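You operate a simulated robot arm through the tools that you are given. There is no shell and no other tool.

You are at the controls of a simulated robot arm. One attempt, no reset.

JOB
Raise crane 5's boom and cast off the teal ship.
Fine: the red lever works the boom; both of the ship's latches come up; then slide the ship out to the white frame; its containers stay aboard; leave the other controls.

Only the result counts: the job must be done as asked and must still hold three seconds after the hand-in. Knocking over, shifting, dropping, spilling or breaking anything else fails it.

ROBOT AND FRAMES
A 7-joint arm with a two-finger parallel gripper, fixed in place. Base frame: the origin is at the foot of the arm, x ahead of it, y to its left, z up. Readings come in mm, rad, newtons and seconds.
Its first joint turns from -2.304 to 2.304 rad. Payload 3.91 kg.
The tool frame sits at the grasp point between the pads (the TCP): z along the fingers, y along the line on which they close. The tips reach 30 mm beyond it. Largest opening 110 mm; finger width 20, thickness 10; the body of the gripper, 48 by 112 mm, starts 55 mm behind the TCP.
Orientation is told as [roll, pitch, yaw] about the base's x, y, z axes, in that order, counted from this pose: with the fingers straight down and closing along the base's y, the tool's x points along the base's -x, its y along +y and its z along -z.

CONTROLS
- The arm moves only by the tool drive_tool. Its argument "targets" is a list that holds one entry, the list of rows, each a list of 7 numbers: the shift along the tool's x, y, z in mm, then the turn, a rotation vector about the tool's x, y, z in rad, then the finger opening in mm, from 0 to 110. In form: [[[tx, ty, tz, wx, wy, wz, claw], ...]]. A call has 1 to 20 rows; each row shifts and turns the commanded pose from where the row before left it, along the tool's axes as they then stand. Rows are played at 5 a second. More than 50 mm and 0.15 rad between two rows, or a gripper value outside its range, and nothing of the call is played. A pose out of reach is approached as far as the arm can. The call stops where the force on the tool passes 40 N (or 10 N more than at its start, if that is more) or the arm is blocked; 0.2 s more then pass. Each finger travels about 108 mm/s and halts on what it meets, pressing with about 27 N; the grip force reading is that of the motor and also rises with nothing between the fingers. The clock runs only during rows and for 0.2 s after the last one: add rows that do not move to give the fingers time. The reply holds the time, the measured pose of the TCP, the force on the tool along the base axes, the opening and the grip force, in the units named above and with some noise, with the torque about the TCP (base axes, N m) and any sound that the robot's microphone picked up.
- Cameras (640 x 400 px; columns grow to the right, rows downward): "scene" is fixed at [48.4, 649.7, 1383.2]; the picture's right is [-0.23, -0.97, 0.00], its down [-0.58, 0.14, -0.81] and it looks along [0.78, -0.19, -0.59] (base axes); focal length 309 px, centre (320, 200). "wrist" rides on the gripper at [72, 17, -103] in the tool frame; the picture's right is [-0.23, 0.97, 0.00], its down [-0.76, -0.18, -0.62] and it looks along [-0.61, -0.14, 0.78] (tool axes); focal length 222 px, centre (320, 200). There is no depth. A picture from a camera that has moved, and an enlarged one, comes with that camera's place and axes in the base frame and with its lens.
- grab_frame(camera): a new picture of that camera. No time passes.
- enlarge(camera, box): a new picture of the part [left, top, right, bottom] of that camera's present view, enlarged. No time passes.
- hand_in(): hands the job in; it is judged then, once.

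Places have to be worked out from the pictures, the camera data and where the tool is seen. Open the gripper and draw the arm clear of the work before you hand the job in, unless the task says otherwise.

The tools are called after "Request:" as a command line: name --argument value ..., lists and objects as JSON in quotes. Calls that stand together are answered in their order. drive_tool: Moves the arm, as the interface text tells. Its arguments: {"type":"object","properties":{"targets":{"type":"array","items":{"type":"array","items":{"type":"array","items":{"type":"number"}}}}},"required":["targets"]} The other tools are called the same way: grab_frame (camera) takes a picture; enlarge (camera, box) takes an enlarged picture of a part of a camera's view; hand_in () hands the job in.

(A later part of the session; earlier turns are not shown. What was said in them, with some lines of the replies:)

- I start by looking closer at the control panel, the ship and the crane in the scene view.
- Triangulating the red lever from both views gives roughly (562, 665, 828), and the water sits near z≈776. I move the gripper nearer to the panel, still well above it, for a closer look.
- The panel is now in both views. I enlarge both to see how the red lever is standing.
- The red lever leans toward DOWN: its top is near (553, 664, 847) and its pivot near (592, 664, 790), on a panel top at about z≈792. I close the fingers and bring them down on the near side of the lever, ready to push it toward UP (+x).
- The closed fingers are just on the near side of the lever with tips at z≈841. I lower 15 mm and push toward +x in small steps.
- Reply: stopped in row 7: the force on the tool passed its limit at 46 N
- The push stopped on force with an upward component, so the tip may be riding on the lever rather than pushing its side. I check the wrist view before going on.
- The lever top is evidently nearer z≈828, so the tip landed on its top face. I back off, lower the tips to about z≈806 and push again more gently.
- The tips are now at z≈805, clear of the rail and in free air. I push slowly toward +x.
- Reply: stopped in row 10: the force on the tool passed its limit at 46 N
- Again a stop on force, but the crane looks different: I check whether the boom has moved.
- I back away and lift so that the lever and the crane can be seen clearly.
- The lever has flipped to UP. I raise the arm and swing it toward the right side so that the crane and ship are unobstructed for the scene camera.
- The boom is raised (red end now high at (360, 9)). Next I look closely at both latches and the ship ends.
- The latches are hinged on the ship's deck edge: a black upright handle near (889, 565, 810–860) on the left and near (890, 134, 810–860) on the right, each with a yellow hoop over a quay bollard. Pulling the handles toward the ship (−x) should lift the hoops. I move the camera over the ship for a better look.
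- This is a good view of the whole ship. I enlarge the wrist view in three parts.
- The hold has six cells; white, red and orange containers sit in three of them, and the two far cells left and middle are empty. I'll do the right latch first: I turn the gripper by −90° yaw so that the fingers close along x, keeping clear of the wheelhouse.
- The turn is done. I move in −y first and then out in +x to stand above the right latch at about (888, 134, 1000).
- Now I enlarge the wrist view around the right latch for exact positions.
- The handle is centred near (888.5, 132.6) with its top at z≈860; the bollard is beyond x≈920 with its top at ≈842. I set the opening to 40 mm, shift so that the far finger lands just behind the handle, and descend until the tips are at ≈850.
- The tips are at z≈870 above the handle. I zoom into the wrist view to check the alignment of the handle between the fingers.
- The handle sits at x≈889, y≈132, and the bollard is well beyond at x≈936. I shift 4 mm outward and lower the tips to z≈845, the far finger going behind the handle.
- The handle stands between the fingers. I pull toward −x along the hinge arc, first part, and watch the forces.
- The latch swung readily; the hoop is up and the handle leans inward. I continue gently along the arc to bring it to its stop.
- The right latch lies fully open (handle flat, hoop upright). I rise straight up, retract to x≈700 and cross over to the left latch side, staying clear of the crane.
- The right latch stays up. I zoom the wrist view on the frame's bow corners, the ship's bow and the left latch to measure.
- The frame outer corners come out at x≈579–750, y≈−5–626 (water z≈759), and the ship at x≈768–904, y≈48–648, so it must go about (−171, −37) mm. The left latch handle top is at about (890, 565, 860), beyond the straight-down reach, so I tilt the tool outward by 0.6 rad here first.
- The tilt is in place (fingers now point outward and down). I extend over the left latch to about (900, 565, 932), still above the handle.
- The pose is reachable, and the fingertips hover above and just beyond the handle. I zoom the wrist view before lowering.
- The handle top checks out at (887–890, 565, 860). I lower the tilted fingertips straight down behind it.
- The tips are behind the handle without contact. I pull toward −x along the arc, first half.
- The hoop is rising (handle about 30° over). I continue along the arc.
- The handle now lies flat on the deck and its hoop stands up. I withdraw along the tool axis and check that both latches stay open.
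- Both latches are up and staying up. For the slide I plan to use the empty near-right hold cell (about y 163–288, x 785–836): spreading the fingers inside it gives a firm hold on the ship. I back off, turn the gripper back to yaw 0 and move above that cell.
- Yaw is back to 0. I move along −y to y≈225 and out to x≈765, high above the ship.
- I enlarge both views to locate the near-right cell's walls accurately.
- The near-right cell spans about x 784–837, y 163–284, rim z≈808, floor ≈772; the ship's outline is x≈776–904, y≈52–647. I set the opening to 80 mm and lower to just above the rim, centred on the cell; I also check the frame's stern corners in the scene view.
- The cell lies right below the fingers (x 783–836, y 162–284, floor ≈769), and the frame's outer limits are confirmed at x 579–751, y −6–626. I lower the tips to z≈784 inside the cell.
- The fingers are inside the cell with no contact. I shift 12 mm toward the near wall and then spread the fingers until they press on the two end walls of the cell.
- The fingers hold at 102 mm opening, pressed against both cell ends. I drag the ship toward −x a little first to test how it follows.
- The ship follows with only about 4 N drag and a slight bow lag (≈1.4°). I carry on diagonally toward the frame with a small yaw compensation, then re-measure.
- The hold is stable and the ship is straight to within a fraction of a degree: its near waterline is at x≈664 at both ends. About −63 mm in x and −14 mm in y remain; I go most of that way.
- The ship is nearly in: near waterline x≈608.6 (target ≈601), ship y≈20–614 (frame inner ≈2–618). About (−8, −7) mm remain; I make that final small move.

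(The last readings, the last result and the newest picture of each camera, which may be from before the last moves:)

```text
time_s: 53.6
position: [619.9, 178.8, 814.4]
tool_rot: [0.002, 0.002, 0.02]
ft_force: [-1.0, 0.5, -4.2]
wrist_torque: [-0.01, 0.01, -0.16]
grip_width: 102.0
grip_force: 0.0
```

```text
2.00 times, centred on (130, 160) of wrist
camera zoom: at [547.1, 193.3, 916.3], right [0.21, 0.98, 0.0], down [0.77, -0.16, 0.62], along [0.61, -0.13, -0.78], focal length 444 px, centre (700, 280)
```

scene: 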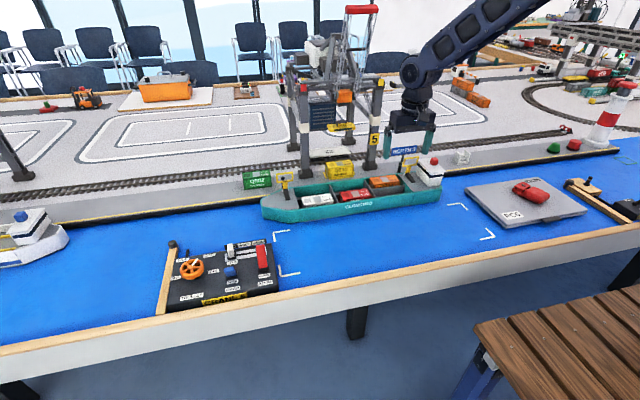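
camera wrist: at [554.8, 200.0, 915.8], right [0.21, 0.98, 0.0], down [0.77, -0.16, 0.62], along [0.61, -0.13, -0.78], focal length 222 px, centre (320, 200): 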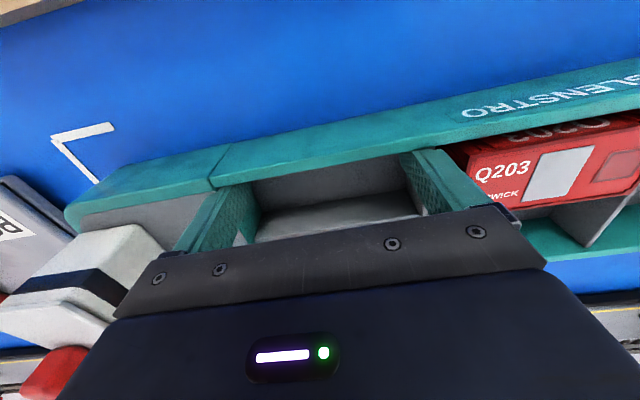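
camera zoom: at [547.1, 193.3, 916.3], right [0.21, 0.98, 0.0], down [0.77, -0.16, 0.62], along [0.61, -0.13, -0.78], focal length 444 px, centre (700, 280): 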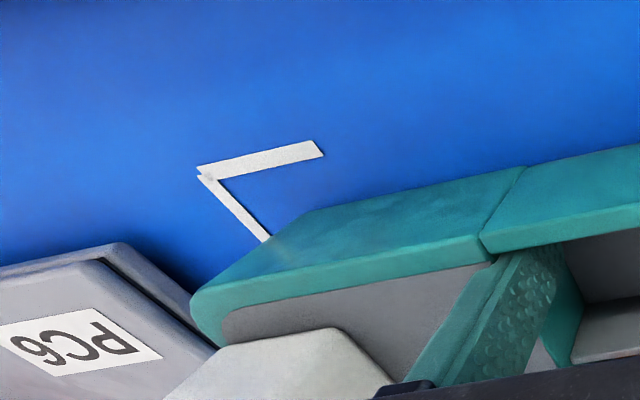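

The ship now lies centred in the frame: near waterline x≈601.7, y≈13–605, yaw ≈0.2°, with roughly equal margins. I release by drawing the fingers in and lift straight up.

Request:
drive_tool --targets '[[[0, 0, 0, 0, 0, 0, 95], [0, 0, 0, 0, 0, 0, 85], [0, 0, 0, 0, 0, 0, 80], [0, 0, 0, 0, 0, 0, 80], [0, 0, -10, 0, 0, 0, 80], [0, 0, -20, 0, 0, 0, 80], [0, 0, -40, 0, 0, 0, 80], [0, 0, -45, 0, 0, 0, 80], [0, 0, -45, 0, 0, 0, 80], [0, 0, -45, 0, 0, 0, 80], [0, 0, 0, 0, 0, 0, 80]]]'

Request:
grab_frame --camera "scene"

Request:
grab_frame --camera "wrist"

```text
time_s: 56.0
position: [618.0, 179.5, 1019.9]
tool_rot: [0.0, 0.002, 0.02]
ft_force: [0.4, -0.1, 0.1]
wrist_torque: [0.02, -0.02, -0.01]
grip_width: 79.8
grip_force: 0.0
```

```text
taken
```

scene: 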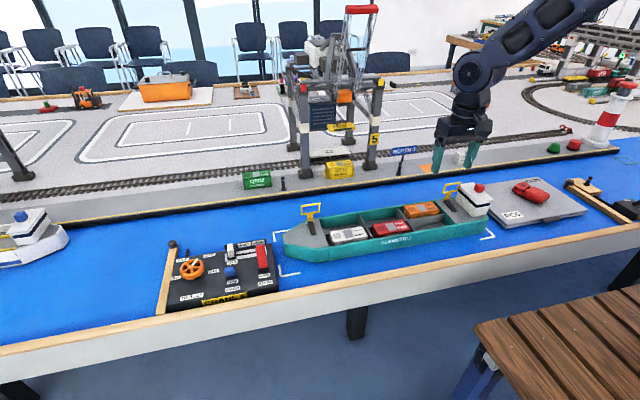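

```text
taken
camera wrist: at [546.6, 193.5, 1122.4], right [0.21, 0.98, 0.0], down [0.77, -0.16, 0.62], along [0.61, -0.13, -0.78], focal length 222 px, centre (320, 200)
```

wrist: 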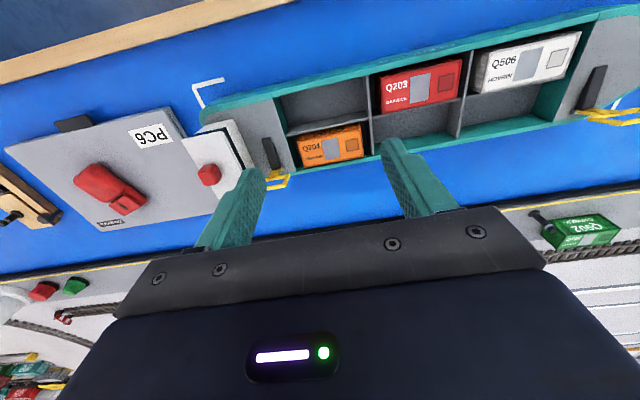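

The ship, containers and both raised hoops look fine. I check the ends against the frame corners in close-up.

Request:
enlarge --camera "scene" --box '[250, 195, 350, 285]'

Request:
enlarge --camera "scene" --box '[410, 170, 530, 260]'

Request:
enlarge --camera "wrist" --box '[160, 60, 400, 220]'

Request:
enlarge --camera "scene" --box '[280, 160, 500, 270]'

```text
4.44 times, centred on (300, 240) of scene
camera zoom: at [48.4, 649.7, 1383.2], right [-0.23, -0.97, 0.0], down [-0.58, 0.14, -0.81], along [0.78, -0.19, -0.59], focal length 1375 px, centre (409, 22)
```

zoom: 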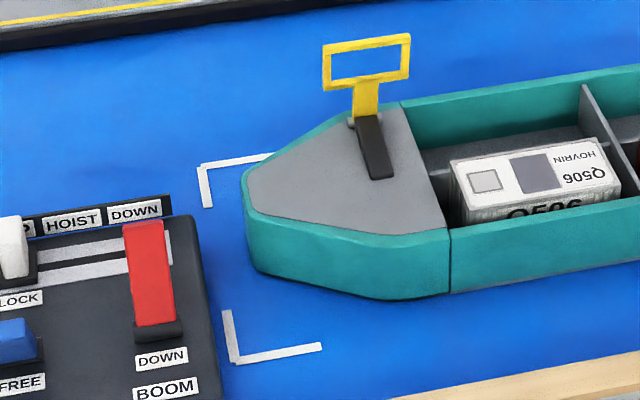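

```text
4.44 times, centred on (470, 215) of scene
camera zoom: at [48.4, 649.7, 1383.2], right [-0.23, -0.97, 0.0], down [-0.58, 0.14, -0.81], along [0.78, -0.19, -0.59], focal length 1375 px, centre (-347, 133)
```

zoom: 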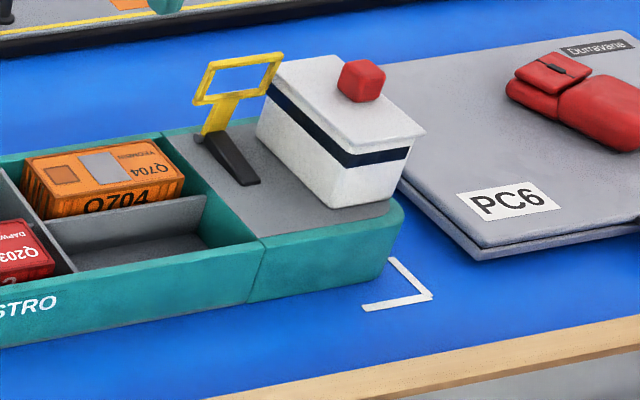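

```text
2.50 times, centred on (280, 140) of wrist
camera zoom: at [546.6, 193.5, 1122.4], right [0.21, 0.98, 0.0], down [0.77, -0.16, 0.62], along [0.61, -0.13, -0.78], focal length 555 px, centre (420, 350)
```

zoom: 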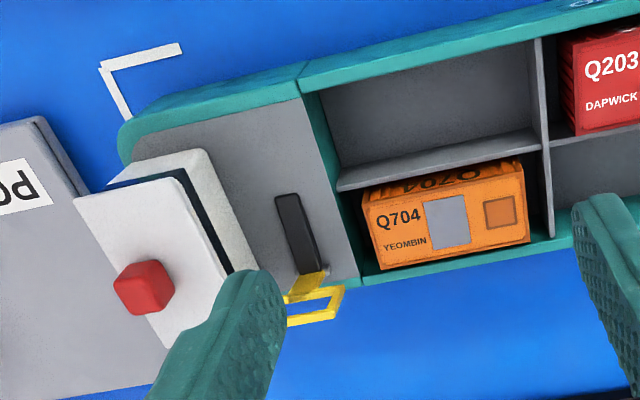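

```text
2.91 times, centred on (390, 215) of scene
camera zoom: at [48.4, 649.7, 1383.2], right [-0.23, -0.97, 0.0], down [-0.58, 0.14, -0.81], along [0.78, -0.19, -0.59], focal length 900 px, centre (116, 156)
```

zoom: 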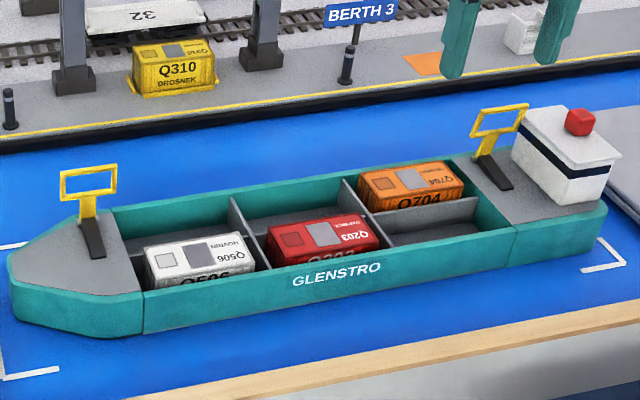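

The ship sits inside the frame with roughly 10–17 mm clear on every side, all three containers are aboard, the hoops are up and the boom is raised. I open the gripper and draw the arm up and back.

Request:
drive_tool --targets '[[[0, 0, -45, 0, 0, 0, 110], [0, 0, -45, 0, 0, 0, 110], [0, 0, -40, 0, 0, 0, 110], [30, 0, 0, 0, 0, 0, 110], [30, 0, 0, 0, 0, 0, 110], [0, -40, 0, 0, 0, 0, 110], [0, -40, 0, 0, 0, 0, 110], [0, -40, 0, 0, 0, 0, 110], [0, 0, 0, 0, 0, 0, 110], [0, 0, 0, 0, 0, 0, 110], [0, 0, 0, 0, 0, 0, 110]]]'

Request:
grab_frame --camera "scene"

Request:
enlarge --camera "scene" --box '[150, 180, 510, 320]'

Request:
grab_frame --camera "wrist"

```text
time_s: 58.4
position: [564.4, 57.0, 1149.2]
tool_rot: [0.001, 0.001, 0.021]
ft_force: [-0.8, -0.3, -0.3]
wrist_torque: [0.01, -0.01, -0.02]
grip_width: 110.0
grip_force: 0.1
```

```text
taken
```

scene: 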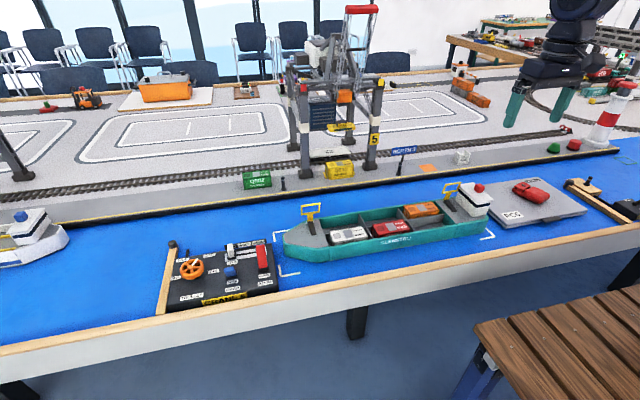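

```text
1.78 times, centred on (330, 250) of scene
camera zoom: at [48.4, 649.7, 1383.2], right [-0.23, -0.97, 0.0], down [-0.58, 0.14, -0.81], along [0.78, -0.19, -0.59], focal length 550 px, centre (302, 111)
```

zoom: 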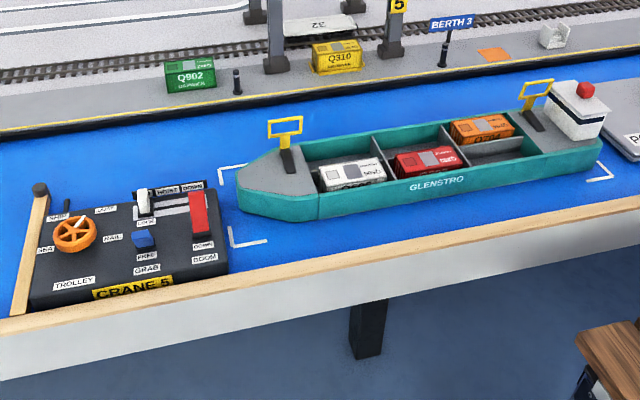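

```text
taken
camera wrist: at [490.6, 71.3, 1251.4], right [0.21, 0.98, 0.0], down [0.77, -0.16, 0.62], along [0.61, -0.13, -0.78], focal length 222 px, centre (320, 200)
```

wrist: 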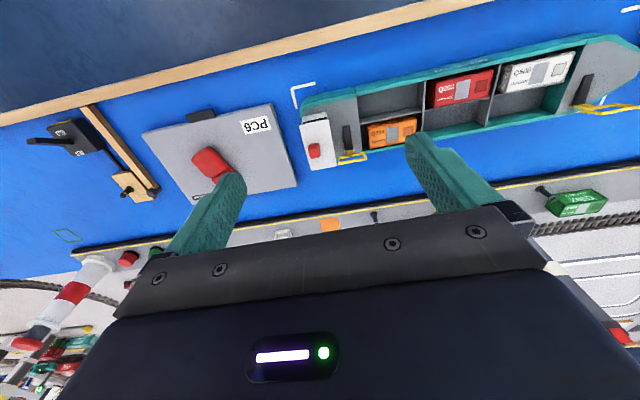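

The last pictures show the boom raised, the red lever at UP and both hoops upright. The ship lies within the white frame with its three containers, the other controls are untouched, and the arm is clear with the gripper open, so I hand in.

Request:
hand_in

```text
The job is handed in.
```

I raised crane 5's boom and cast off the teal ship. It now lies inside the white frame, and I've handed the job in. The hand-in reply gave no verdict, so what follows is from my last pictures and readings.

- **Boom:** the red lever is at UP and the boom stands raised.
- **Latches:** both handles are folded flat on the deck and both hoops are upright, clear of their bollards.
- **Ship:** it sits roughly 10–17 mm inside the frame on each side and is straight to within about half a degree. I measured most of this directly, but couldn't see the frame's far stern corner, so the fit there is inferred.
- **Containers:** the white, red and orange containers are all aboard in their original cells.
- **Everything else:** the hoist, grab and trolley controls were not touched. The arm is clear, with the gripper open.

While I was flipping the red lever, the force limit stopped the arm twice, at 46 N. The first time, the fingers had landed on top of the lever. The second was the push that flipped it.
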